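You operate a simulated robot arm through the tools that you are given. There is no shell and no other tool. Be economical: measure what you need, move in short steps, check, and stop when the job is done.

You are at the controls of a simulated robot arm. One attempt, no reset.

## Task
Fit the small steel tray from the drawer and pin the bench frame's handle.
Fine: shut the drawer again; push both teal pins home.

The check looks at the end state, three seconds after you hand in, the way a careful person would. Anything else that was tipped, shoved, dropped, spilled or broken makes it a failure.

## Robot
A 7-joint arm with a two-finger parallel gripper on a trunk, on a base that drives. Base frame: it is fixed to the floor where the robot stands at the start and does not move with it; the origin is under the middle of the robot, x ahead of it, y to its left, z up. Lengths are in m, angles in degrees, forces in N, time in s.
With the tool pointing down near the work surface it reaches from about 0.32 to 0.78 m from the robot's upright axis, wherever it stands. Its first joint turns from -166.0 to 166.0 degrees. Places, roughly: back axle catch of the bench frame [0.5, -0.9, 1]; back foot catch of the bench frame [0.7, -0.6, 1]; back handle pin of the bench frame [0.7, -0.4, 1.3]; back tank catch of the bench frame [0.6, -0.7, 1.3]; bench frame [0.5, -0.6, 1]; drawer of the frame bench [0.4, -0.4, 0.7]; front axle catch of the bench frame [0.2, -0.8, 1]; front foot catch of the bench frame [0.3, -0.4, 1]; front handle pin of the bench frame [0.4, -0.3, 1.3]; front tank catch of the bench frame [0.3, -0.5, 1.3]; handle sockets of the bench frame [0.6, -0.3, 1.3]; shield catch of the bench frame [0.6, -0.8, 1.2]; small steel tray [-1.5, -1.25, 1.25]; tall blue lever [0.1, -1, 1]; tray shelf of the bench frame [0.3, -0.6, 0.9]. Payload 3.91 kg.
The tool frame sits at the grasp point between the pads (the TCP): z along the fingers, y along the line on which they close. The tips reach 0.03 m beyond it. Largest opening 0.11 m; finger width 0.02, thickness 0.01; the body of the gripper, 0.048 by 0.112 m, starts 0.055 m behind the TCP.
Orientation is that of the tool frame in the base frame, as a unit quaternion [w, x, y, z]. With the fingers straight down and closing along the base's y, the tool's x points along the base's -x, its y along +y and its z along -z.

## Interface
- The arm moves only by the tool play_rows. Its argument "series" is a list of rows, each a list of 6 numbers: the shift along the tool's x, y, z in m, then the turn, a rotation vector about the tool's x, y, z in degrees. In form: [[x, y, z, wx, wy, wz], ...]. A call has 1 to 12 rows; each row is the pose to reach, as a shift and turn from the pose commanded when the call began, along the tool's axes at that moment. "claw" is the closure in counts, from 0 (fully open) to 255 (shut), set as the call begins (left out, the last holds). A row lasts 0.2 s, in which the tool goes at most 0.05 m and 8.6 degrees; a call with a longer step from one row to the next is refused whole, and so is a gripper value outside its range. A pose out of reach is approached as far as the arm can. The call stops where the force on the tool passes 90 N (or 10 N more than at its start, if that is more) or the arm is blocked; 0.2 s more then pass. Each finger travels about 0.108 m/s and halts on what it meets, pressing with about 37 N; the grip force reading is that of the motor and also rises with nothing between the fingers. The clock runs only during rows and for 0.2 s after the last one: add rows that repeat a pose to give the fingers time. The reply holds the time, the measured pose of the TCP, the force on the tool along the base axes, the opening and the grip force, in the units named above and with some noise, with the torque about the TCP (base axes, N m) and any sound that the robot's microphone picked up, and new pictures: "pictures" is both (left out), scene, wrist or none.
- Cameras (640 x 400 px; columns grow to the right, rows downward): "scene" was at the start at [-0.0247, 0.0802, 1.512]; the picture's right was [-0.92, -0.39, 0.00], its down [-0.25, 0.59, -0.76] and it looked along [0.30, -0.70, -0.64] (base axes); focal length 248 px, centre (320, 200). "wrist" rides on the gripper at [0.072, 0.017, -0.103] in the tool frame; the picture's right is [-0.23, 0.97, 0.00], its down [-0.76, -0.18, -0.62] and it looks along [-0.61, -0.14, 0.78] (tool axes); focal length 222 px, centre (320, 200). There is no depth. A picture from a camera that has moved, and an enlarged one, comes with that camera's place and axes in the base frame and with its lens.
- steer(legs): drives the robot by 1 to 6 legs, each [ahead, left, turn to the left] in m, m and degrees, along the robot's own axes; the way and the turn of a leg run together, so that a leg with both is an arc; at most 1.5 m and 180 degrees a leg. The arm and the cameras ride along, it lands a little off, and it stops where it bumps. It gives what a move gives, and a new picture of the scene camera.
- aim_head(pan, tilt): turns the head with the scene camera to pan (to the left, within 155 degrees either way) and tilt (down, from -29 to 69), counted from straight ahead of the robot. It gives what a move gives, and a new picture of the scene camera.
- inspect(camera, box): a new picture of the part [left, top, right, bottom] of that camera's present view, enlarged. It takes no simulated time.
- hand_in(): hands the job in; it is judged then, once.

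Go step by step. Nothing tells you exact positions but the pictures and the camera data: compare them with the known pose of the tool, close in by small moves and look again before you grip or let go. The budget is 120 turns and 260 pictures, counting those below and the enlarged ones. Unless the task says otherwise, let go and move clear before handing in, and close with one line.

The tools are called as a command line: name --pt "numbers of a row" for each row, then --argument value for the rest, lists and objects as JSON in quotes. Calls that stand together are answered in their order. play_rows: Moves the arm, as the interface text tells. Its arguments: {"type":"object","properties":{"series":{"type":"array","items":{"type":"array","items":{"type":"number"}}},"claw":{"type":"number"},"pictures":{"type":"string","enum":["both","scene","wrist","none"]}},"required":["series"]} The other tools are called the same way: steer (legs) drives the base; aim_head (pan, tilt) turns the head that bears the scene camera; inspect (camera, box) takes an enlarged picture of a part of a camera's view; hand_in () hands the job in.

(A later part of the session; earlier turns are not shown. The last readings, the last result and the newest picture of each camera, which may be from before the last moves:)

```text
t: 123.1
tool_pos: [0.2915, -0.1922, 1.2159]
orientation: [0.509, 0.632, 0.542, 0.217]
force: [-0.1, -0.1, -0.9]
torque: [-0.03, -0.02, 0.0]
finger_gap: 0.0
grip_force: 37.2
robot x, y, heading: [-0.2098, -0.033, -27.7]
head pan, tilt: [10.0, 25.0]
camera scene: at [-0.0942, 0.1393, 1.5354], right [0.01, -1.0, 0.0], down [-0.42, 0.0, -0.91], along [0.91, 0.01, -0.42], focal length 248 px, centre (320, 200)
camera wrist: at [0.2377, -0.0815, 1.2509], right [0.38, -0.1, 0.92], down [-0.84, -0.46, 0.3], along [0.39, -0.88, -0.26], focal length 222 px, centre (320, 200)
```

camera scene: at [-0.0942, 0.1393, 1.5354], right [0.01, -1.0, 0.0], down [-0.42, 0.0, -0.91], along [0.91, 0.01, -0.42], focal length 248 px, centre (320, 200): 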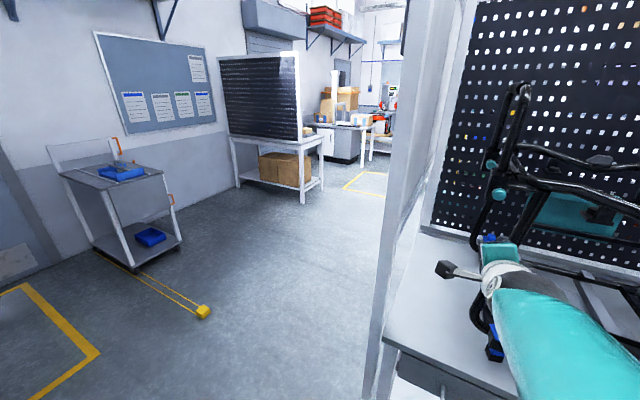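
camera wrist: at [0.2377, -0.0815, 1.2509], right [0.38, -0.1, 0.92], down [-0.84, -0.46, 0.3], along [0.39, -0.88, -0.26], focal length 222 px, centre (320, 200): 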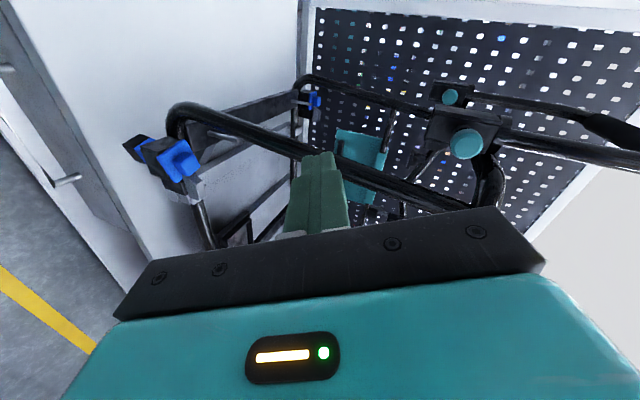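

Both pins triangulate well: front knob ≈ (0.425, -0.263, 1.309), back knob ≈ (0.657, -0.385, 1.309). Levelling the tool and stopping short of the front pin.

play_rows --pt "-0.009 0.028 0.01 -5.4 -1.8 -0.1" --pt "-0.019 0.056 0.02 -10.8 -3.5 -0.25" --pt "-0.028 0.084 0.03 -16.2 -5.3 -0.4" --pt "-0.0373 0.1113 0.0397 -21.6 -7.06 -0.5" --pt "-0.0373 0.1113 0.0397 -21.6 -7.06 -0.5"

inspect --camera "wrist" --box '[220, 60, 460, 230]'

```text
t: 124.3
tool_pos: [0.359, -0.2433, 1.3067]
orientation: [0.656, 0.54, 0.456, 0.263]
force: [0.5, 0.1, 0.2]
torque: [-0.03, -0.03, 0.01]
finger_gap: 0.0003
grip_force: 36.5
robot x, y, heading: [-0.2089, -0.0346, -28.0]
head pan, tilt: [10.0, 25.0]
camera scene: at [-0.0977, 0.109, 1.5355], right [-0.31, -0.95, 0.0], down [-0.4, 0.13, -0.91], along [0.86, -0.28, -0.42], focal length 248 px, centre (320, 200)
camera wrist: at [0.3026, -0.1299, 1.2999], right [0.04, 0.08, 1.0], down [-0.92, -0.4, 0.07], along [0.4, -0.91, 0.06], focal length 222 px, centre (320, 200)
```

scene: 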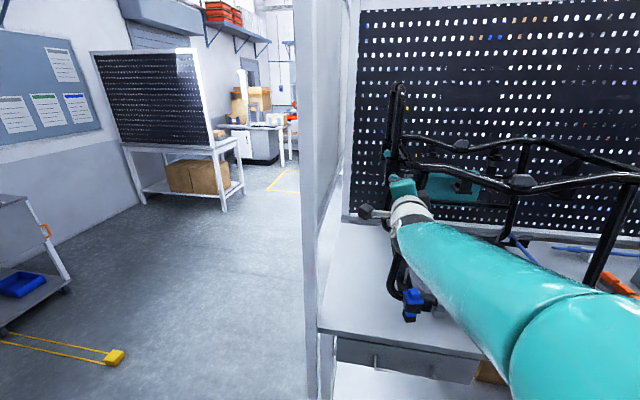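
wrist: 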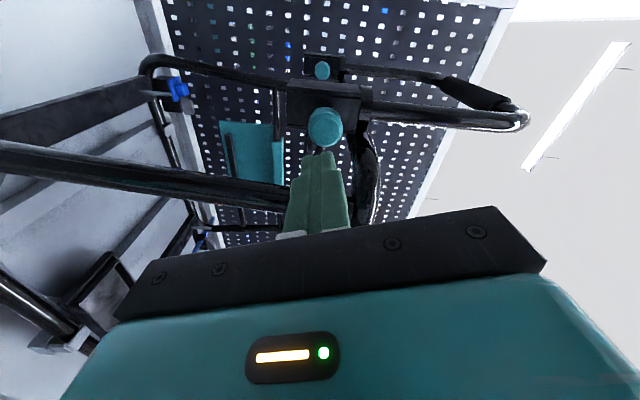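

```text
2.35 times, centred on (340, 145) of wrist
camera zoom: at [0.3026, -0.1299, 1.2999], right [0.04, 0.08, 1.0], down [-0.92, -0.4, 0.07], along [0.4, -0.91, 0.06], focal length 523 px, centre (273, 329)
```

zoom: 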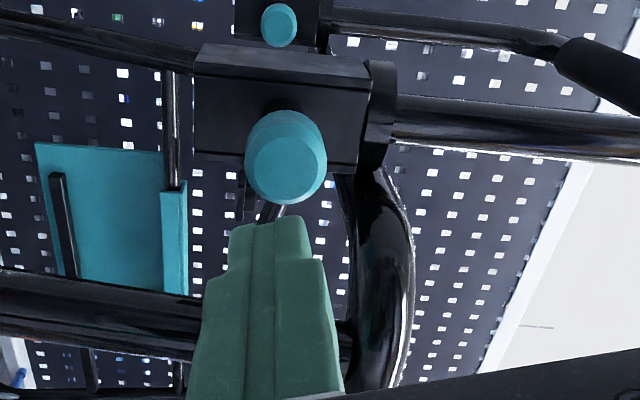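

Aligned except 12 mm sideways and 3 mm low. Correcting, then pressing the front pin in small steps until it bottoms.

play_rows --pt "0.0105 0.0066 0 0 0 0" --pt "0.0105 0.0066 0.015 0 0 0" --pt "0.0105 0.0066 0.028 0 0 0" --pt "0.0105 0.0066 0.028 0 0 0" --pictures "none"

inspect --camera "wrist" --box '[220, 60, 460, 230]'

play_rows --pt "0 0 0.005 0 0 0" --pt "0 0 0.01 0 0 0" --pt "0 0 0.014 0 0 0" --pt "0 0 0.018 0 0 0" --pt "0 0 0.022 0 0 0" --pt "0 0 0.026 0 0 0" --pt "0 0 0.03 0 0 0" --pt "0 0 0.034 0 0 0" --pt "0 0 0.038 0 0 0" --pictures "wrist"

inspect --camera "wrist" --box '[220, 60, 460, 230]'

```text
t: 125.3
tool_pos: [0.3887, -0.245, 1.3101]
orientation: [0.656, 0.54, 0.456, 0.264]
force: [0.8, 0.4, -0.3]
torque: [0.03, -0.01, 0.0]
finger_gap: 0.0001
grip_force: 37.0
robot x, y, heading: [-0.2065, -0.0294, -28.1]
head pan, tilt: [10.0, 25.0]
```

```text
2.35 times, centred on (340, 145) of wrist
camera zoom: at [0.3324, -0.132, 1.3034], right [0.04, 0.08, 1.0], down [-0.92, -0.4, 0.07], along [0.4, -0.91, 0.06], focal length 523 px, centre (273, 329)
```

zoom: 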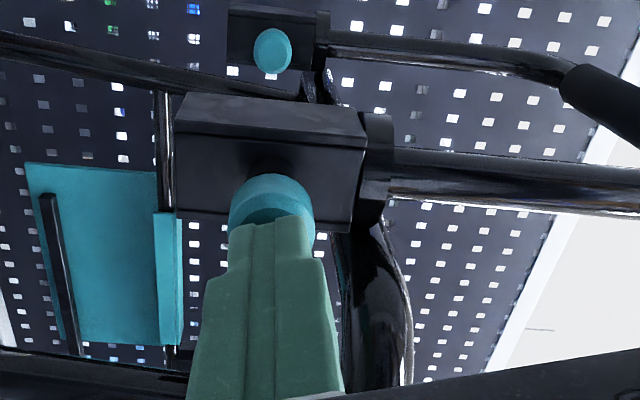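

```text
t: 126.3
tool_pos: [0.4003, -0.2516, 1.3094]
orientation: [0.656, 0.54, 0.457, 0.264]
force: [-91.8, 35.1, -2.8]
torque: [0.36, -0.26, -0.92]
finger_gap: 0.0
grip_force: 37.0
robot x, y, heading: [-0.2071, -0.03, -28.2]
head pan, tilt: [10.0, 25.0]
stopped in row 5: the force on the tool passed its limit at 99 N (the readings are from after the stop); the commanded pose is now the measured one
camera wrist: at [0.3433, -0.1368, 1.3038], right [0.04, 0.08, 1.0], down [-0.91, -0.4, 0.07], along [0.4, -0.91, 0.06], focal length 222 px, centre (320, 200)
```

wrist: 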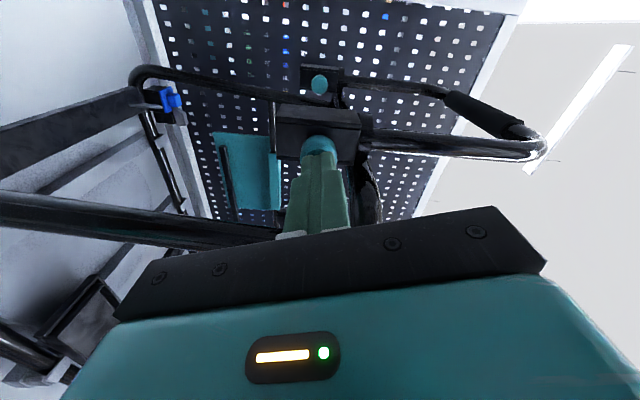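

```text
2.35 times, centred on (340, 145) of wrist
camera zoom: at [0.3433, -0.1368, 1.3038], right [0.04, 0.08, 1.0], down [-0.91, -0.4, 0.07], along [0.4, -0.91, 0.06], focal length 523 px, centre (273, 329)
```

zoom: 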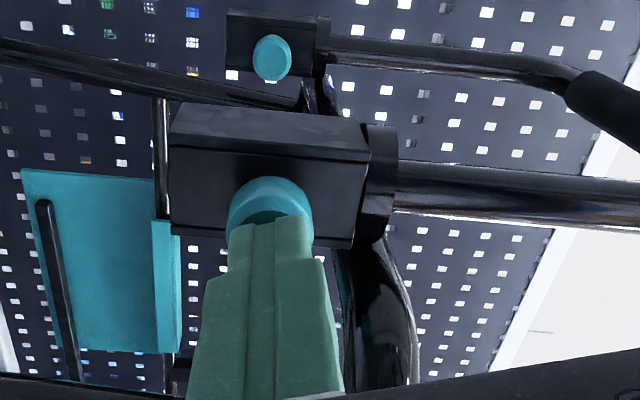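

The pin moved and then met a hard stop at ~99 N. Backing off to check whether the head sits flush.

play_rows --pt "0 0 -0.02 0 0 0" --pt "0 0 -0.05 0 0 0" --pt "0.0 0 -0.08 0 0 0" --pt "0.0 0 -0.08 0 0 0" --pictures "wrist"

inspect --camera "wrist" --box '[270, 50, 390, 150]'

inspect --camera "scene" --box '[370, 130, 450, 200]'

```text
t: 127.3
tool_pos: [0.3305, -0.2135, 1.3084]
orientation: [0.655, 0.54, 0.459, 0.263]
force: [-0.7, 1.2, 1.1]
torque: [0.06, 0.03, -0.03]
finger_gap: 0.0002
grip_force: 37.1
robot x, y, heading: [-0.2086, -0.0302, -27.9]
head pan, tilt: [10.0, 25.0]
camera wrist: at [0.2738, -0.1, 1.3024], right [0.05, 0.08, 1.0], down [-0.91, -0.4, 0.07], along [0.4, -0.91, 0.05], focal length 222 px, centre (320, 200)
```

wrist: 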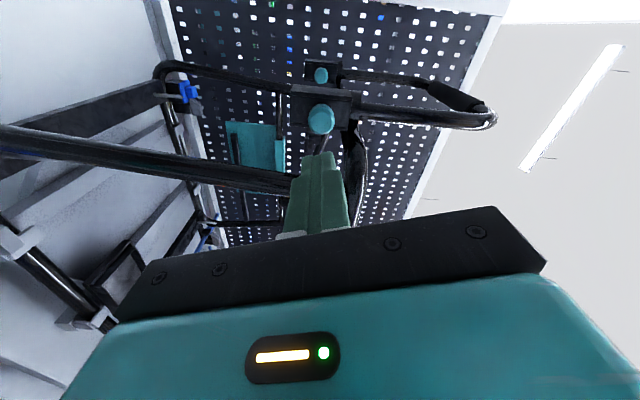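

```text
4.00 times, centred on (330, 100) of wrist
camera zoom: at [0.2738, -0.1, 1.3024], right [0.05, 0.08, 1.0], down [-0.91, -0.4, 0.07], along [0.4, -0.91, 0.05], focal length 888 px, centre (280, 600)
```

zoom: 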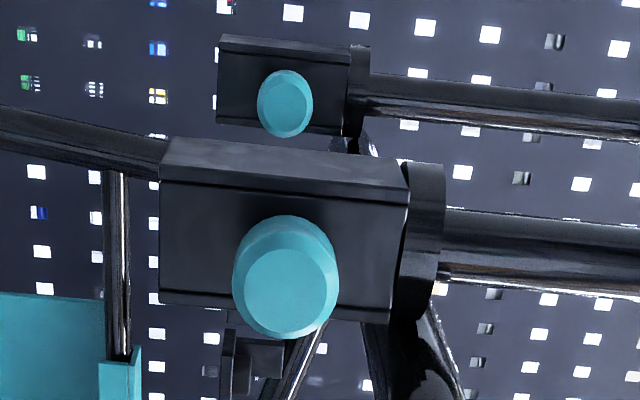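

```text
5.71 times, centred on (410, 165) of scene
camera zoom: at [-0.1015, 0.1111, 1.5356], right [-0.31, -0.95, 0.0], down [-0.4, 0.13, -0.91], along [0.86, -0.28, -0.42], focal length 1418 px, centre (-194, 400)
```

zoom: 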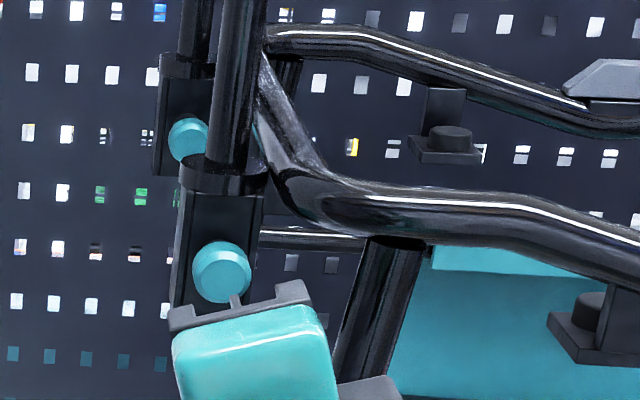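

Front pin is home (head flush on its socket). For the back pin I'll turn the tool 22° to the right and slip in left of the front socket.

play_rows --pt "0.0205 0.0069 0 2.3 -7 0" --pt "0.041 0.0137 0 4.6 -13.9 0" --pt "0.0616 0.0206 0 6.97 -20.9 0" --pt "0.0616 0.0206 0 6.97 -20.9 0"

```text
t: 128.3
tool_pos: [0.3664, -0.1576, 1.3059]
orientation: [0.691, 0.619, 0.348, 0.132]
force: [1.6, 0.8, -0.4]
torque: [-0.05, -0.01, -0.06]
finger_gap: 0.0
grip_force: 36.6
robot x, y, heading: [-0.2083, -0.0302, -28.1]
head pan, tilt: [10.0, 25.0]
camera scene: at [-0.0971, 0.1092, 1.5354], right [-0.31, -0.95, 0.0], down [-0.4, 0.13, -0.91], along [0.86, -0.28, -0.42], focal length 248 px, centre (320, 200)
camera wrist: at [0.3554, -0.0318, 1.3002], right [0.08, 0.05, 1.0], down [-1.0, -0.03, 0.08], along [0.03, -1.0, 0.05], focal length 222 px, centre (320, 200)
```

scene: 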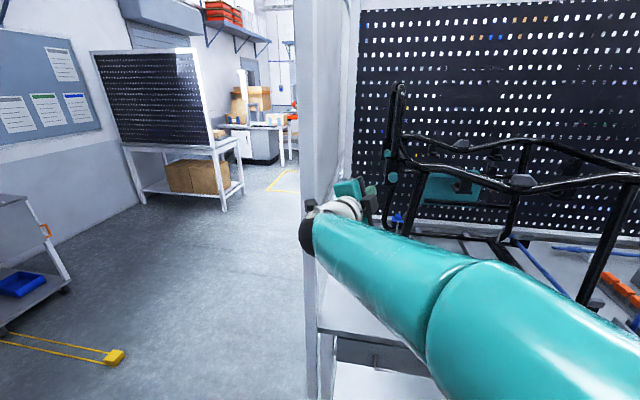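
wrist: 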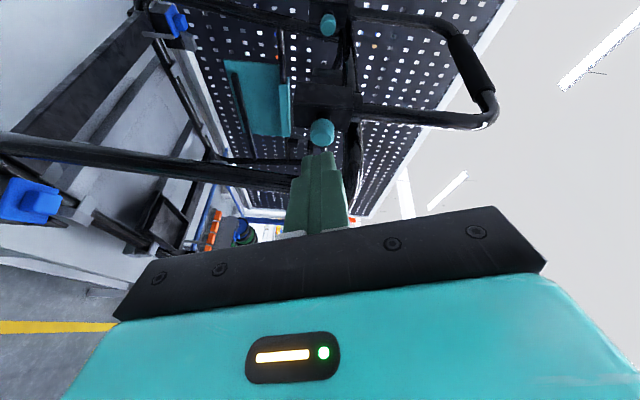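

Proceeding along the corridor between the front socket and the post, in steps.

play_rows --pt "0.0105 0.0035 0.032 0 0 0" --pt "0.0205 0.0069 0.064 0 0 0" --pt "0.031 0.0104 0.0968 0 0 0" --pt "0.037 0.0125 0.13 0 0 0" --pt "0.043 0.0145 0.163 0 0 0" --pt "0.049 0.0164 0.197 0 0 0" --pt "0.049 0.0164 0.197 0 0 0"

inspect --camera "wrist" --box '[200, 40, 480, 240]'

```text
t: 129.9
tool_pos: [0.5319, -0.2765, 1.3057]
orientation: [0.692, 0.619, 0.349, 0.133]
force: [0.5, -0.1, -0.5]
torque: [-0.02, 0.0, -0.01]
finger_gap: 0.0002
grip_force: 37.1
robot x, y, heading: [-0.2101, -0.0318, -27.9]
head pan, tilt: [10.0, 25.0]
camera scene: at [-0.0979, 0.109, 1.5355], right [-0.31, -0.95, 0.0], down [-0.4, 0.13, -0.91], along [0.86, -0.28, -0.42], focal length 248 px, centre (320, 200)
camera wrist: at [0.5217, -0.1489, 1.2997], right [0.08, 0.06, 1.0], down [-1.0, -0.03, 0.08], along [0.03, -1.0, 0.05], focal length 222 px, centre (320, 200)
```

scene: 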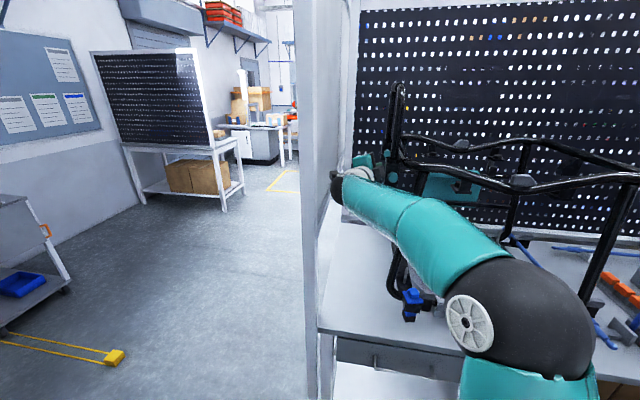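
wrist: 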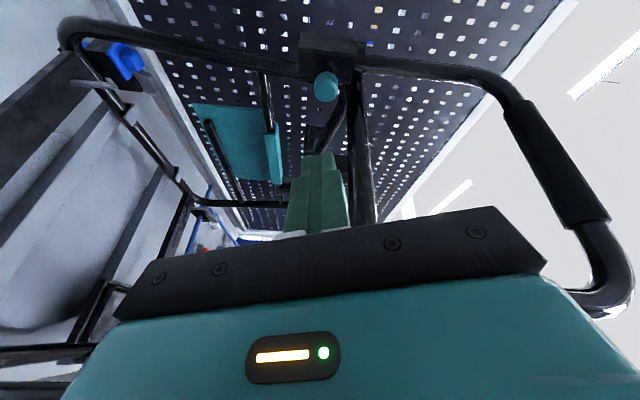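

```text
2.00 times, centred on (340, 140) of wrist
camera zoom: at [0.5217, -0.1489, 1.2997], right [0.08, 0.06, 1.0], down [-1.0, -0.03, 0.08], along [0.03, -1.0, 0.05], focal length 444 px, centre (280, 320)
```

zoom: 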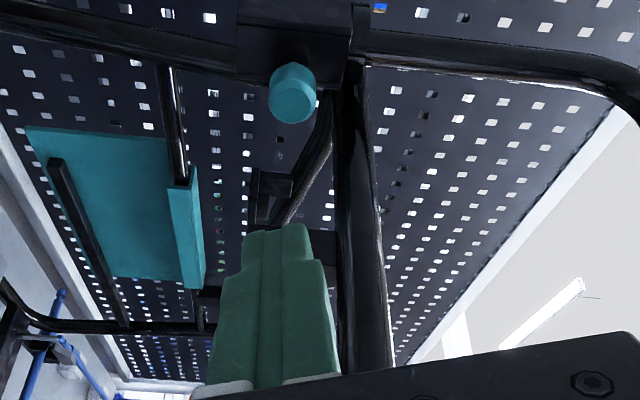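

Back knob confirmed at (0.653–0.657, -0.385, 1.309). Moving to just in front of it.

play_rows --pt "0.0043 0.0022 0.03 0 0 0" --pt "0.0085 0.0044 0.06 0 0 0" --pt "0.0128 0.0066 0.09 0 0 0" --pt "0.016 0.0083 0.11 0 0 0" --pt "0.016 0.0083 0.11 0 0 0"

inspect --camera "wrist" --box '[220, 60, 460, 230]'

```text
t: 130.3
tool_pos: [0.5376, -0.2803, 1.3093]
orientation: [0.692, 0.622, 0.342, 0.132]
force: [-85.8, 37.8, -9.6]
torque: [-0.42, -1.31, -1.32]
finger_gap: 0.0
grip_force: 37.3
robot x, y, heading: [-0.2066, -0.0284, -27.9]
head pan, tilt: [10.0, 25.0]
stopped in row 1: the force on the tool passed its limit at 109 N (the readings are from after the stop); the commanded pose is now the measured one
camera scene: at [-0.1046, 0.1121, 1.5358], right [-0.31, -0.95, 0.0], down [-0.4, 0.13, -0.91], along [0.86, -0.28, -0.42], focal length 248 px, centre (320, 200)
camera wrist: at [0.528, -0.1533, 1.3038], right [0.07, 0.05, 1.0], down [-1.0, -0.02, 0.07], along [0.02, -1.0, 0.05], focal length 222 px, centre (320, 200)
```

scene: 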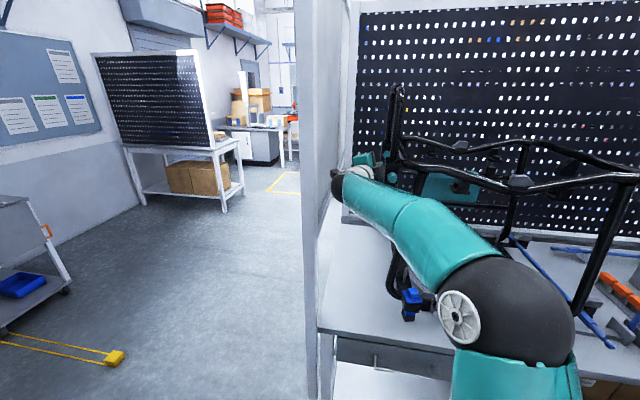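
wrist: 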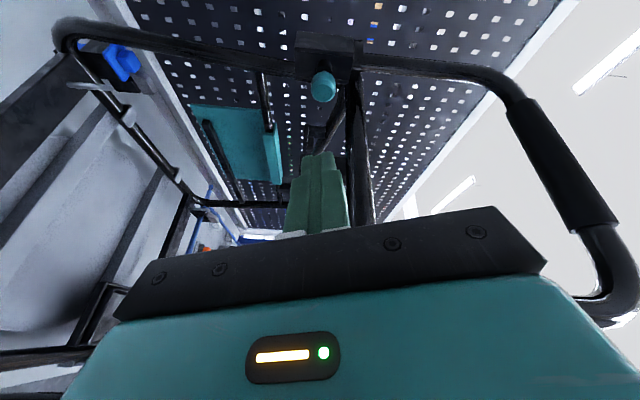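

```text
2.35 times, centred on (340, 145) of wrist
camera zoom: at [0.528, -0.1533, 1.3038], right [0.07, 0.05, 1.0], down [-1.0, -0.02, 0.07], along [0.02, -1.0, 0.05], focal length 523 px, centre (273, 329)
```

zoom: 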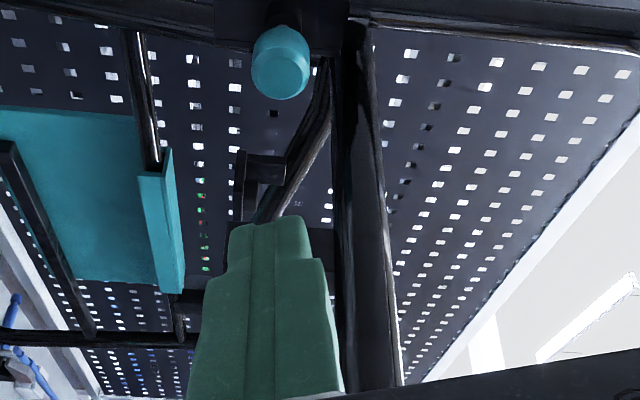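

Something stopped the tool (94 N along -u at the fingertips' upper right). Backing off 2 cm and looking closely.

play_rows --pt "-0.003 -0.001 -0.015 0 0 0" --pt "-0.005 -0.002 -0.025 0 0 0" --pt "-0.005 -0.002 -0.025 0 0 0" --pictures "none"

inspect --camera "wrist" --box '[270, 40, 400, 220]'

inspect --camera "scene" --box '[320, 70, 460, 220]'

```text
t: 131.1
tool_pos: [0.522, -0.2673, 1.3045]
orientation: [0.69, 0.622, 0.346, 0.131]
force: [-0.6, 0.2, 0.1]
torque: [0.02, 0.01, -0.02]
finger_gap: 0.0
grip_force: 37.2
robot x, y, heading: [-0.2068, -0.0308, -27.8]
head pan, tilt: [10.0, 25.0]
```

```text
2.22 times, centred on (335, 130) of wrist
camera zoom: at [0.5127, -0.1403, 1.2993], right [0.08, 0.05, 1.0], down [-1.0, -0.02, 0.08], along [0.03, -1.0, 0.04], focal length 494 px, centre (287, 356)
```

zoom: 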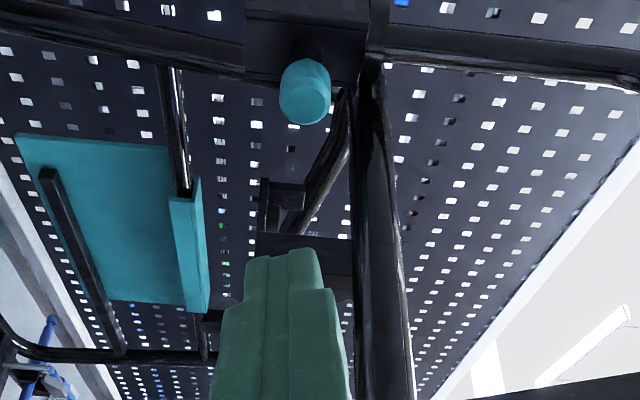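

```text
2.67 times, centred on (390, 145) of scene
camera zoom: at [-0.0987, 0.1097, 1.5355], right [-0.31, -0.95, 0.0], down [-0.4, 0.13, -0.91], along [0.86, -0.28, -0.42], focal length 662 px, centre (133, 347)
```

zoom: 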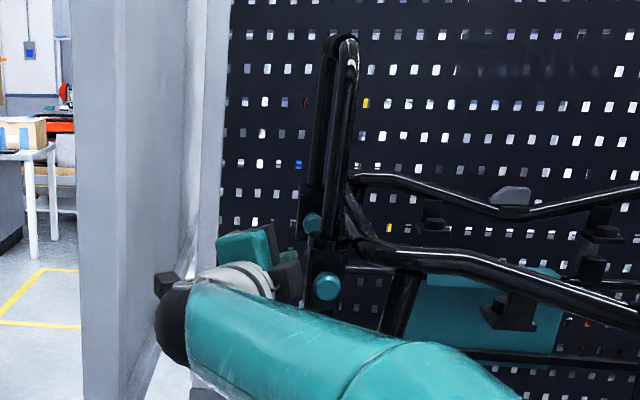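

No visible end-stop, but the tool is rolled 18° and tight to the front socket. I'll remove the roll, increase the yaw slightly, shift left 2 cm and lower a little before going on.

play_rows --pt "0.0066 -0.0003 -0.0025 0.6 -1.9 6.2" --pt "0.0132 -0.0006 -0.005 1.3 -3.8 12.3" --pt "0.0198 -0.0009 -0.0076 1.9 -5.7 18.5" --pt "0.0198 -0.0009 -0.0076 1.9 -5.7 18.5"

inspect --camera "wrist" --box '[240, 20, 440, 220]'

inspect --camera "scene" --box '[320, 120, 440, 220]'

```text
t: 132.1
tool_pos: [0.5326, -0.2498, 1.297]
orientation: [0.666, 0.687, 0.208, 0.204]
force: [0.7, -0.2, 0.6]
torque: [0.02, 0.0, -0.03]
finger_gap: 0.0002
grip_force: 36.7
robot x, y, heading: [-0.2104, -0.0302, -27.7]
head pan, tilt: [10.0, 25.0]
camera scene: at [-0.0984, 0.1094, 1.5355], right [-0.31, -0.95, 0.0], down [-0.4, 0.13, -0.91], along [0.86, -0.28, -0.42], focal length 248 px, centre (320, 200)
camera wrist: at [0.5345, -0.1244, 1.318], right [-0.17, -0.15, 0.97], down [-0.98, 0.1, -0.16], along [-0.07, -0.98, -0.17], focal length 222 px, centre (320, 200)
```

scene: 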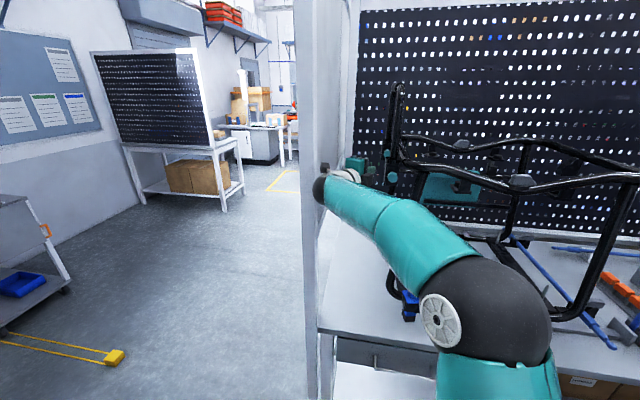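
wrist: 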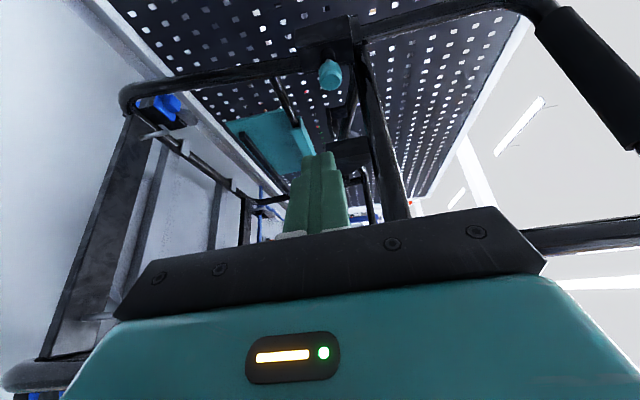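

```text
2.00 times, centred on (340, 120) of wrist
camera zoom: at [0.5345, -0.1244, 1.318], right [-0.17, -0.15, 0.97], down [-0.98, 0.1, -0.16], along [-0.07, -0.98, -0.17], focal length 444 px, centre (280, 360)
```

zoom: 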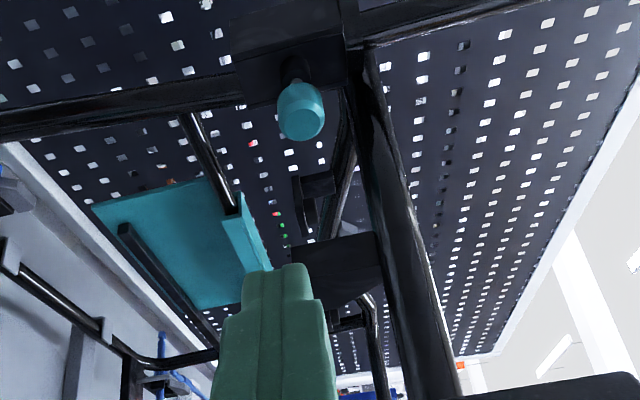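

```text
4.00 times, centred on (380, 170) of scene
camera zoom: at [-0.0984, 0.1094, 1.5355], right [-0.31, -0.95, 0.0], down [-0.4, 0.13, -0.91], along [0.86, -0.28, -0.42], focal length 993 px, centre (80, 320)
```

zoom: 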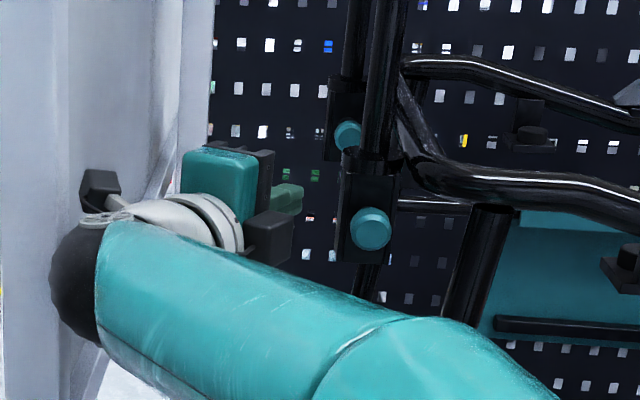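

A small block hangs mid-way on the side bar (u≈0.63–0.67, v≲-0.02) — that is what the tip met. I'll pass left of it and then angle in toward the back knob.

play_rows --pt "0.0106 0 -0.0056 0 0 0" --pt "0.0132 0.001 0.0185 0 0 0" --pt "0.0158 0.002 0.0425 0 0 0" --pt "0.0184 0.003 0.0666 0 0 0" --pt "0.021 0.0045 0.0907 0 0 0" --pt "0.0236 0.006 0.1147 0 0 0" --pt "0.0236 0.006 0.1147 0 0 0"

inspect --camera "wrist" --box '[240, 60, 440, 220]'

inspect --camera "scene" --box '[320, 120, 440, 220]'

```text
t: 133.7
tool_pos: [0.6168, -0.3324, 1.2997]
orientation: [0.666, 0.687, 0.209, 0.204]
force: [-0.8, -0.3, 0.3]
torque: [0.0, 0.0, -0.03]
finger_gap: 0.0
grip_force: 37.4
robot x, y, heading: [-0.2068, -0.028, -27.8]
head pan, tilt: [10.0, 25.0]
camera scene: at [-0.0979, 0.1091, 1.5355], right [-0.31, -0.95, 0.0], down [-0.4, 0.13, -0.91], along [0.86, -0.28, -0.42], focal length 248 px, centre (320, 200)
camera wrist: at [0.619, -0.2067, 1.3202], right [-0.17, -0.15, 0.97], down [-0.98, 0.1, -0.16], along [-0.07, -0.98, -0.17], focal length 222 px, centre (320, 200)
```

scene: 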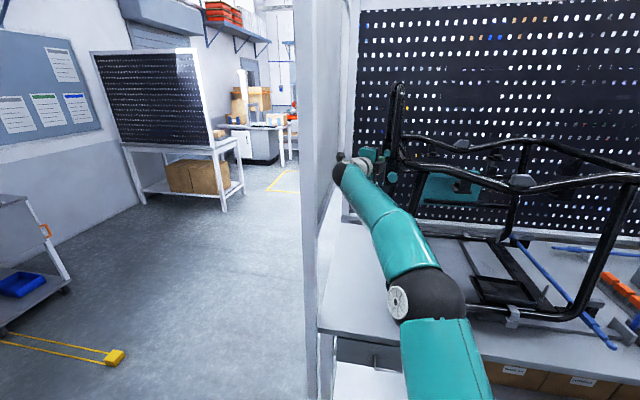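
wrist: 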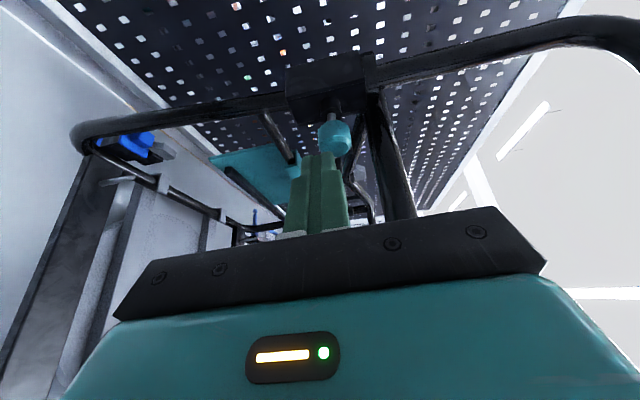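

```text
2.50 times, centred on (340, 140) of wrist
camera zoom: at [0.619, -0.2067, 1.3202], right [-0.17, -0.15, 0.97], down [-0.98, 0.1, -0.16], along [-0.07, -0.98, -0.17], focal length 555 px, centre (270, 350)
```

zoom: 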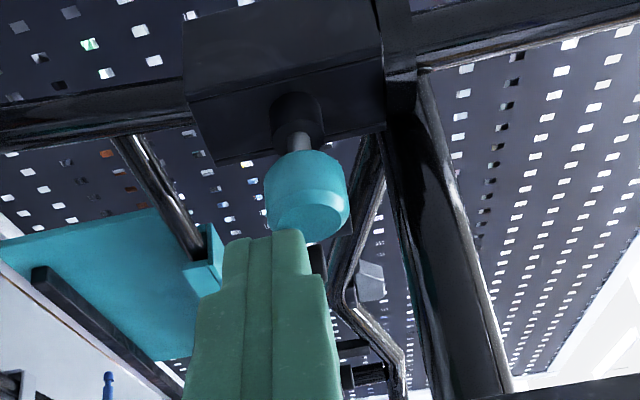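

```text
4.00 times, centred on (380, 170) of scene
camera zoom: at [-0.0979, 0.1091, 1.5355], right [-0.31, -0.95, 0.0], down [-0.4, 0.13, -0.91], along [0.86, -0.28, -0.42], focal length 993 px, centre (80, 320)
```

zoom: 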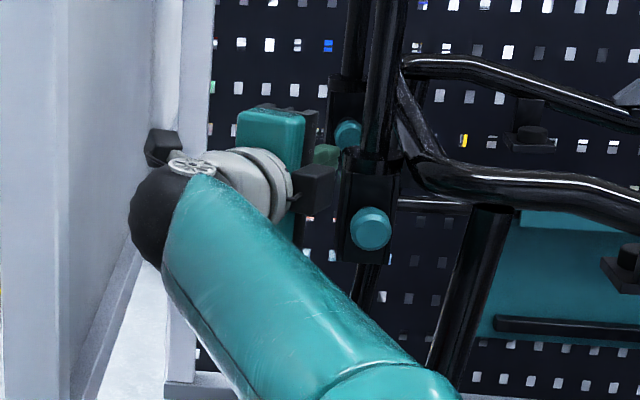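

The back pin's shaft is visible and the fingertips are just before its head, 9 mm low. Raising, aligning and pressing along +u.

play_rows --pt "0 0.005 0 0 0 0" --pt "-0.007 0.01 0.0038 0 0 0" --pt "-0.0051 0.01 0.0073 0 0 0" --pt "-0.0032 0.01 0.0109 0 0 0" --pt "-0.0014 0.01 0.0144 0 0 0" --pt "0.0005 0.01 0.0179 0 0 0" --pt "0.0024 0.01 0.0215 0 0 0" --pictures "none"

inspect --camera "wrist" --box '[240, 60, 440, 220]'

```text
t: 135.3
tool_pos: [0.63, -0.3488, 1.3083]
orientation: [0.666, 0.687, 0.209, 0.204]
force: [-0.2, 1.1, 0.8]
torque: [-0.02, -0.02, 0.05]
finger_gap: 0.0001
grip_force: 37.3
robot x, y, heading: [-0.2087, -0.0279, -27.6]
head pan, tilt: [10.0, 25.0]
```

```text
2.50 times, centred on (340, 140) of wrist
camera zoom: at [0.6325, -0.2232, 1.329], right [-0.17, -0.15, 0.97], down [-0.98, 0.1, -0.16], along [-0.07, -0.98, -0.17], focal length 555 px, centre (270, 350)
```

zoom: 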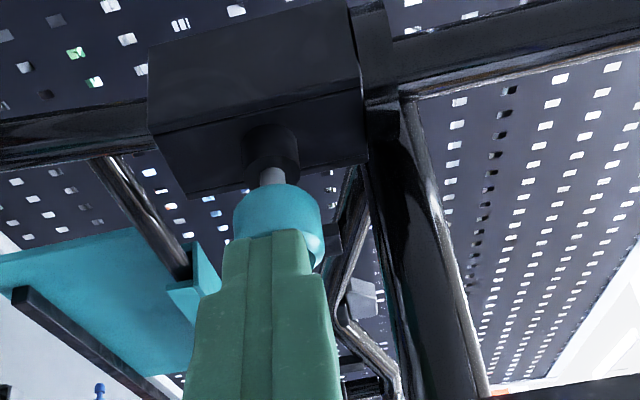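

Aligned and about to touch. Pressing on.

play_rows --pt "0.0019 0 0.0035 0 0 0" --pt "0.0038 0 0.0071 0 0 0" --pt "0.0056 0 0.0106 0 0 0" --pt "0.0075 0 0.0141 0 0 0" --pt "0.0094 0 0.0177 0 0 0" --pt "0.0113 0 0.0212 0 0 0" --pt "0.0131 0 0.0247 0 0 0" --pt "0.015 0 0.0283 0 0 0" --pt "0.0169 0 0.0318 0 0 0" --pictures "none"

inspect --camera "wrist" --box '[240, 60, 440, 220]'

```text
t: 137.3
tool_pos: [0.6356, -0.3522, 1.3061]
orientation: [0.666, 0.686, 0.21, 0.204]
force: [0.2, -0.3, 0.0]
torque: [-0.01, -0.03, -0.02]
finger_gap: 0.0
grip_force: 36.8
out of reach, approached as far as the arm can: row 3, 4, 5, 6, 7, 8, 9
robot x, y, heading: [-0.2068, -0.0284, -27.7]
head pan, tilt: [10.0, 25.0]
```

```text
2.50 times, centred on (340, 140) of wrist
camera zoom: at [0.6383, -0.2269, 1.3284], right [-0.17, -0.15, 0.97], down [-0.98, 0.09, -0.16], along [-0.07, -0.98, -0.17], focal length 555 px, centre (270, 350)
```

zoom: 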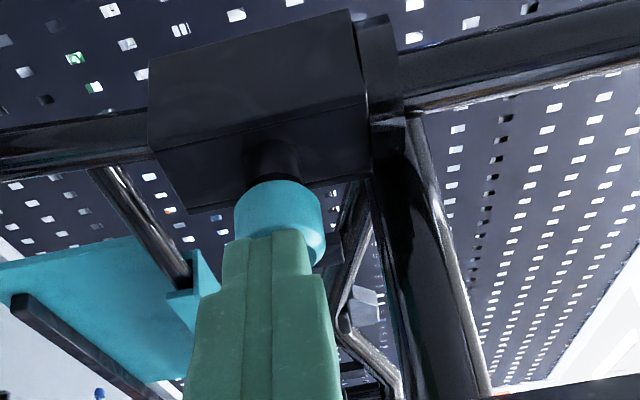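

The arm ran out of reach with the pin nearly in. I'll draw back slightly, drive forward 4 cm and press again.

play_rows --pt "-0.0094 0 -0.0177 0 0 0" --pt "-0.0188 0 -0.0353 0 0 0" --pt "-0.0258 0 -0.0486 0 0 0" --pt "-0.0258 0 -0.0486 0 0 0" --pictures "none"

inspect --camera "wrist" --box '[240, 60, 440, 220]'

```text
t: 138.3
tool_pos: [0.5666, -0.3506, 1.3722]
orientation: [0.687, 0.672, 0.16, 0.226]
force: [22.3, -75.8, 168.1]
torque: [7.03, 18.3, 5.83]
finger_gap: 0.0003
grip_force: 36.7
out of reach, approached as far as the arm can: row 1, 2, 3
robot x, y, heading: [-0.2079, -0.0334, -27.9]
head pan, tilt: [10.0, 25.0]
```

```text
2.50 times, centred on (340, 140) of wrist
camera zoom: at [0.572, -0.2257, 1.3908], right [-0.29, -0.13, 0.95], down [-0.95, 0.13, -0.27], along [-0.09, -0.98, -0.16], focal length 555 px, centre (270, 350)
```

zoom: 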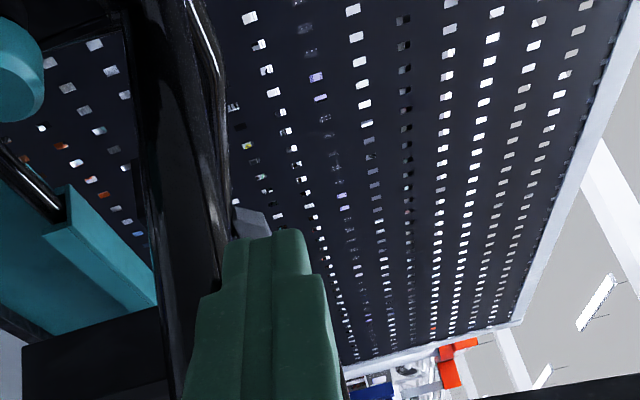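

The arm's solution jumped while leaving the out-of-reach pose and the tool is now pressing down on the side bar. Lifting it gently to relieve the force.

play_rows --pt "0 0.03 0 0 0 0" --pt "0 0.06 0 0 0 0" --pt "0 0.09 0 0 0 0" --pt "0 0.09 0 0 0 0"

```text
t: 138.6
tool_pos: [0.5684, -0.3439, 1.3744]
orientation: [0.695, 0.662, 0.181, 0.216]
force: [14.7, -7.7, 13.8]
torque: [0.72, 1.21, -0.04]
finger_gap: 0.0001
grip_force: 37.0
robot x, y, heading: [-0.2091, -0.0304, -27.9]
head pan, tilt: [10.0, 25.0]
stopped in row 1: the force on the tool passed its limit at 249 N (the readings are from after the stop); the commanded pose is now the measured one
camera scene: at [-0.0992, 0.1098, 1.5355], right [-0.31, -0.95, 0.0], down [-0.4, 0.13, -0.91], along [0.86, -0.28, -0.42], focal length 248 px, centre (320, 200)
camera wrist: at [0.5726, -0.2171, 1.3867], right [-0.25, -0.09, 0.96], down [-0.96, 0.11, -0.24], along [-0.08, -0.99, -0.12], focal length 222 px, centre (320, 200)
```

scene: 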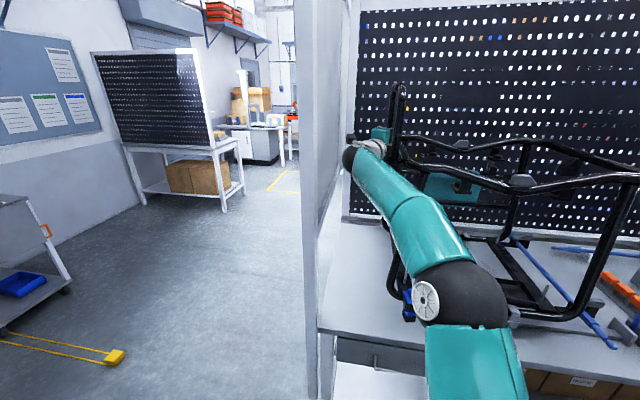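
wrist: 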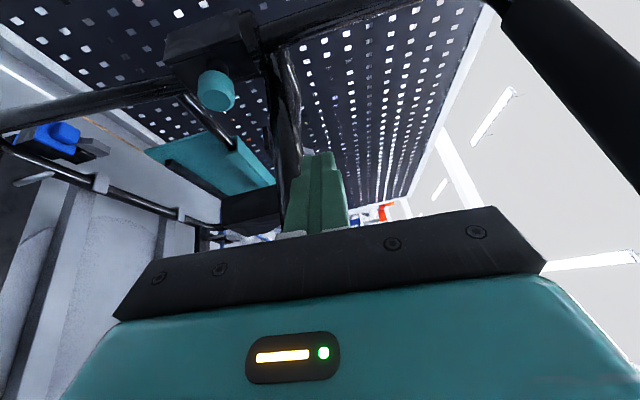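

Force is relieved. Raising a bit, sliding left clear of the bar, then down to pin height beside it.

play_rows --pt "0 0.015 0 0 0 0" --pt "0.006 0.025 -0.003 0 0 0" --pt "0.024 0.025 -0.0136 0 0 0" --pt "0.0478 0.025 -0.0272 0 0 0" --pt "0.0478 0.025 -0.0272 0 0 0"

```text
t: 139.8
tool_pos: [0.5935, -0.2938, 1.3958]
orientation: [0.694, 0.662, 0.182, 0.216]
force: [0.1, 1.1, 0.0]
torque: [-0.03, -0.01, 0.0]
finger_gap: 0.0
grip_force: 37.0
robot x, y, heading: [-0.2086, -0.0285, -27.7]
head pan, tilt: [10.0, 25.0]
camera scene: at [-0.0978, 0.1099, 1.5354], right [-0.31, -0.95, 0.0], down [-0.4, 0.13, -0.91], along [0.86, -0.28, -0.42], focal length 248 px, centre (320, 200)
camera wrist: at [0.5981, -0.1672, 1.4094], right [-0.25, -0.09, 0.96], down [-0.97, 0.11, -0.24], along [-0.08, -0.99, -0.12], focal length 222 px, centre (320, 200)
```

scene: 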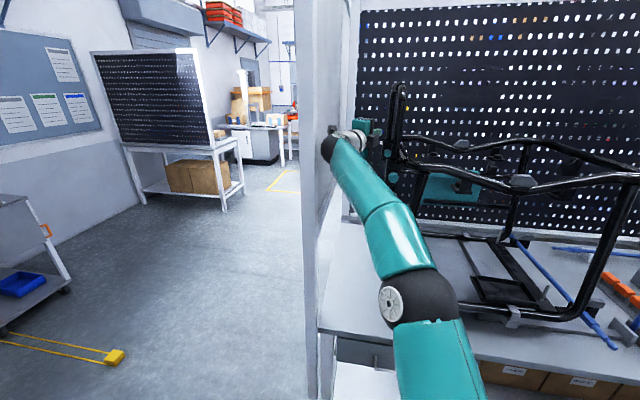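
wrist: 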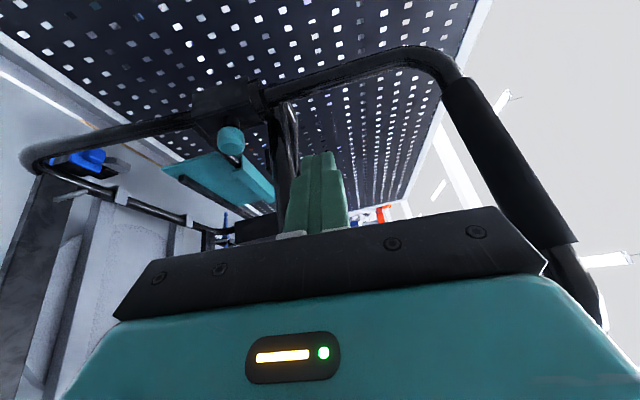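

Free again. Checking the clearance of the wrist to the post before driving forward.

inspect --camera "scene" --box '[290, 90, 430, 220]'

inspect --camera "wrist" --box '[180, 60, 340, 180]'

```text
3.08 times, centred on (360, 155) of scene
camera zoom: at [-0.0978, 0.1099, 1.5354], right [-0.31, -0.95, 0.0], down [-0.4, 0.13, -0.91], along [0.86, -0.28, -0.42], focal length 764 px, centre (197, 338)
```

zoom: 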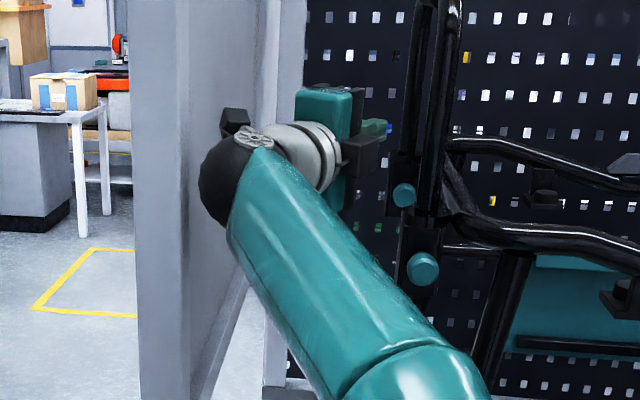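

```text
3.33 times, centred on (260, 120) of wrist
camera zoom: at [0.5981, -0.1672, 1.4094], right [-0.25, -0.09, 0.96], down [-0.97, 0.11, -0.24], along [-0.08, -0.99, -0.12], focal length 740 px, centre (520, 467)
```

zoom: 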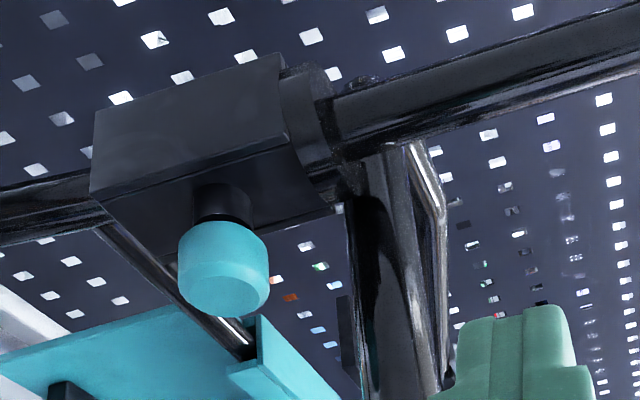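

The wrist is close to the side panel (≈1 cm), so I'll first shift the tool 3 cm right while high, then drive forward 5 cm.

play_rows --pt "-0.013 0 0.0074 0 0 0" --pt "-0.0261 0 0.0148 0 0 0" --pt "-0.0261 0 0.0148 0 0 0" --pictures "none"

steer --legs '[[0.05, 0, 0]]'

inspect --camera "wrist" --box '[160, 40, 400, 220]'

```text
t: 140.6
tool_pos: [0.5789, -0.3223, 1.3959]
orientation: [0.694, 0.663, 0.181, 0.216]
force: [0.1, 0.2, 0.8]
torque: [0.04, -0.03, 0.01]
finger_gap: 0.0
grip_force: 36.9
robot x, y, heading: [-0.2083, -0.0276, -27.8]
head pan, tilt: [10.0, 25.0]
```

```text
t: 141.9
tool_pos: [0.6213, -0.3428, 1.398]
orientation: [0.694, 0.663, 0.179, 0.216]
force: [-1.1, 0.5, 1.1]
torque: [0.02, 0.03, 0.04]
finger_gap: 0.0
grip_force: 36.7
robot x, y, heading: [-0.1683, -0.0547, -27.8]
head pan, tilt: [10.0, 25.0]
camera scene: at [-0.0539, 0.0857, 1.5356], right [-0.31, -0.95, 0.0], down [-0.4, 0.13, -0.91], along [0.86, -0.28, -0.42], focal length 248 px, centre (320, 200)
```

scene: 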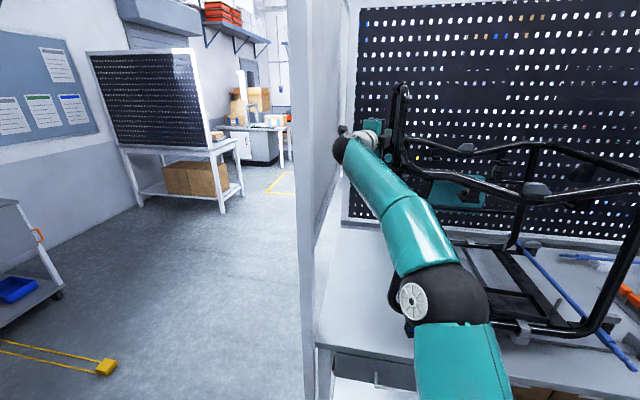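

```text
2.22 times, centred on (280, 130) of wrist
camera zoom: at [0.6251, -0.2169, 1.4116], right [-0.25, -0.09, 0.96], down [-0.96, 0.11, -0.24], along [-0.08, -0.99, -0.12], focal length 494 px, centre (409, 356)
```

zoom: 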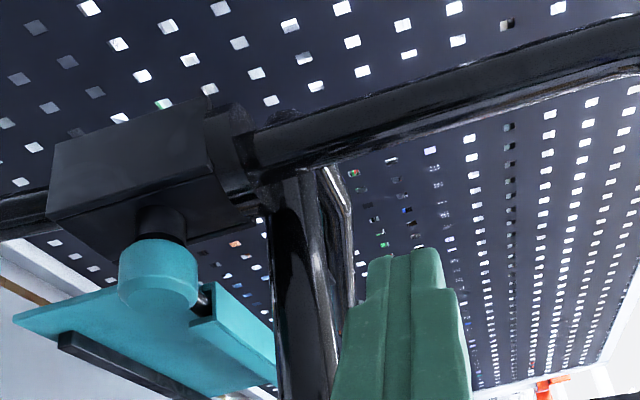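

Now shifting left 2 cm, lowering past the bar to pin height, and returning to alignment.

play_rows --pt "0.0174 0 -0.0099 0 0 0" --pt "0.0174 -0.03 -0.0099 0 0 0" --pt "0.0174 -0.06 -0.0099 0 0 0" --pt "0.0174 -0.0885 -0.0099 0 0 0" --pt "0.0174 -0.0885 -0.0099 0 0 0" --pictures "none"

inspect --camera "wrist" --box '[200, 40, 440, 220]'

```text
t: 143.1
tool_pos: [0.6363, -0.3304, 1.3075]
orientation: [0.695, 0.662, 0.18, 0.215]
force: [0.4, 0.4, -0.2]
torque: [0.0, 0.0, 0.0]
finger_gap: 0.0003
grip_force: 36.7
robot x, y, heading: [-0.1578, -0.0586, -27.9]
head pan, tilt: [10.0, 25.0]
```

```text
2.22 times, centred on (320, 130) of wrist
camera zoom: at [0.6428, -0.2026, 1.3213], right [-0.25, -0.09, 0.96], down [-0.96, 0.11, -0.24], along [-0.08, -0.99, -0.12], focal length 494 px, centre (320, 356)
```

zoom: 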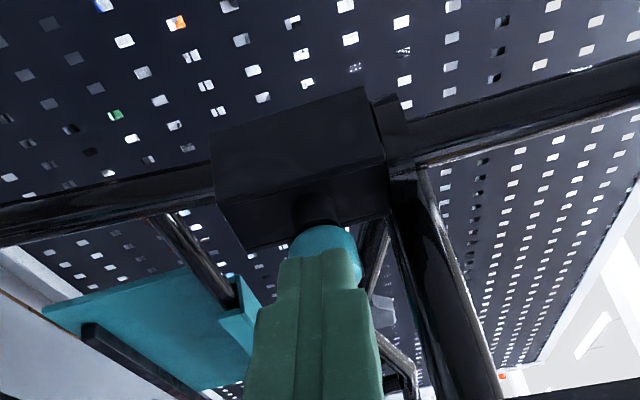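

Aligned beside the knob at pin height. Sliding right in front of it and pressing along +u until it bottoms.

play_rows --pt "-0.0103 0 0 0 0 0" --pt "-0.0206 0 0 0 0 0" --pt "-0.0181 0 0.0044 0 0 0" --pt "-0.0157 0 0.0087 0 0 0" --pt "-0.0132 0 0.0131 0 0 0" --pt "-0.0107 0 0.0174 0 0 0" --pt "-0.0083 0 0.0218 0 0 0" --pt "-0.0058 0 0.0261 0 0 0" --pt "-0.0033 0 0.0305 0 0 0" --pt "-0.0009 0 0.0348 0 0 0" --pictures "none"

inspect --camera "wrist" --box '[240, 40, 440, 200]'

```text
t: 145.1
tool_pos: [0.6468, -0.3509, 1.3121]
orientation: [0.693, 0.664, 0.177, 0.216]
force: [-66.2, 36.5, -8.4]
torque: [0.33, 0.23, -1.21]
finger_gap: 0.0
grip_force: 36.5
robot x, y, heading: [-0.1604, -0.0532, -27.8]
head pan, tilt: [10.0, 25.0]
stopped in row 10: the force on the tool passed its limit at 103 N (the readings are from after the stop); the commanded pose is now the measured one
```

```text
2.50 times, centred on (340, 120) of wrist
camera zoom: at [0.6526, -0.2244, 1.3264], right [-0.25, -0.1, 0.96], down [-0.96, 0.12, -0.24], along [-0.09, -0.99, -0.12], focal length 555 px, centre (270, 400)
```

zoom: 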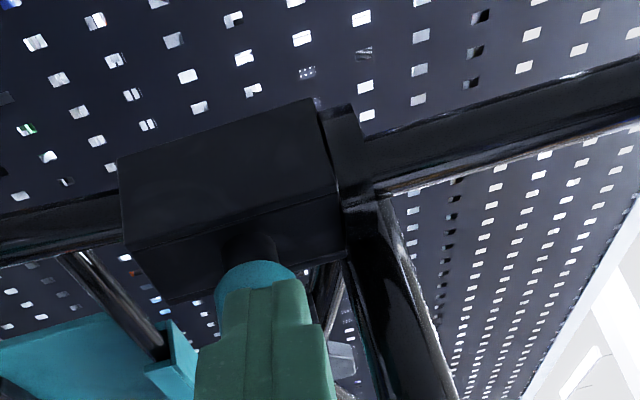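

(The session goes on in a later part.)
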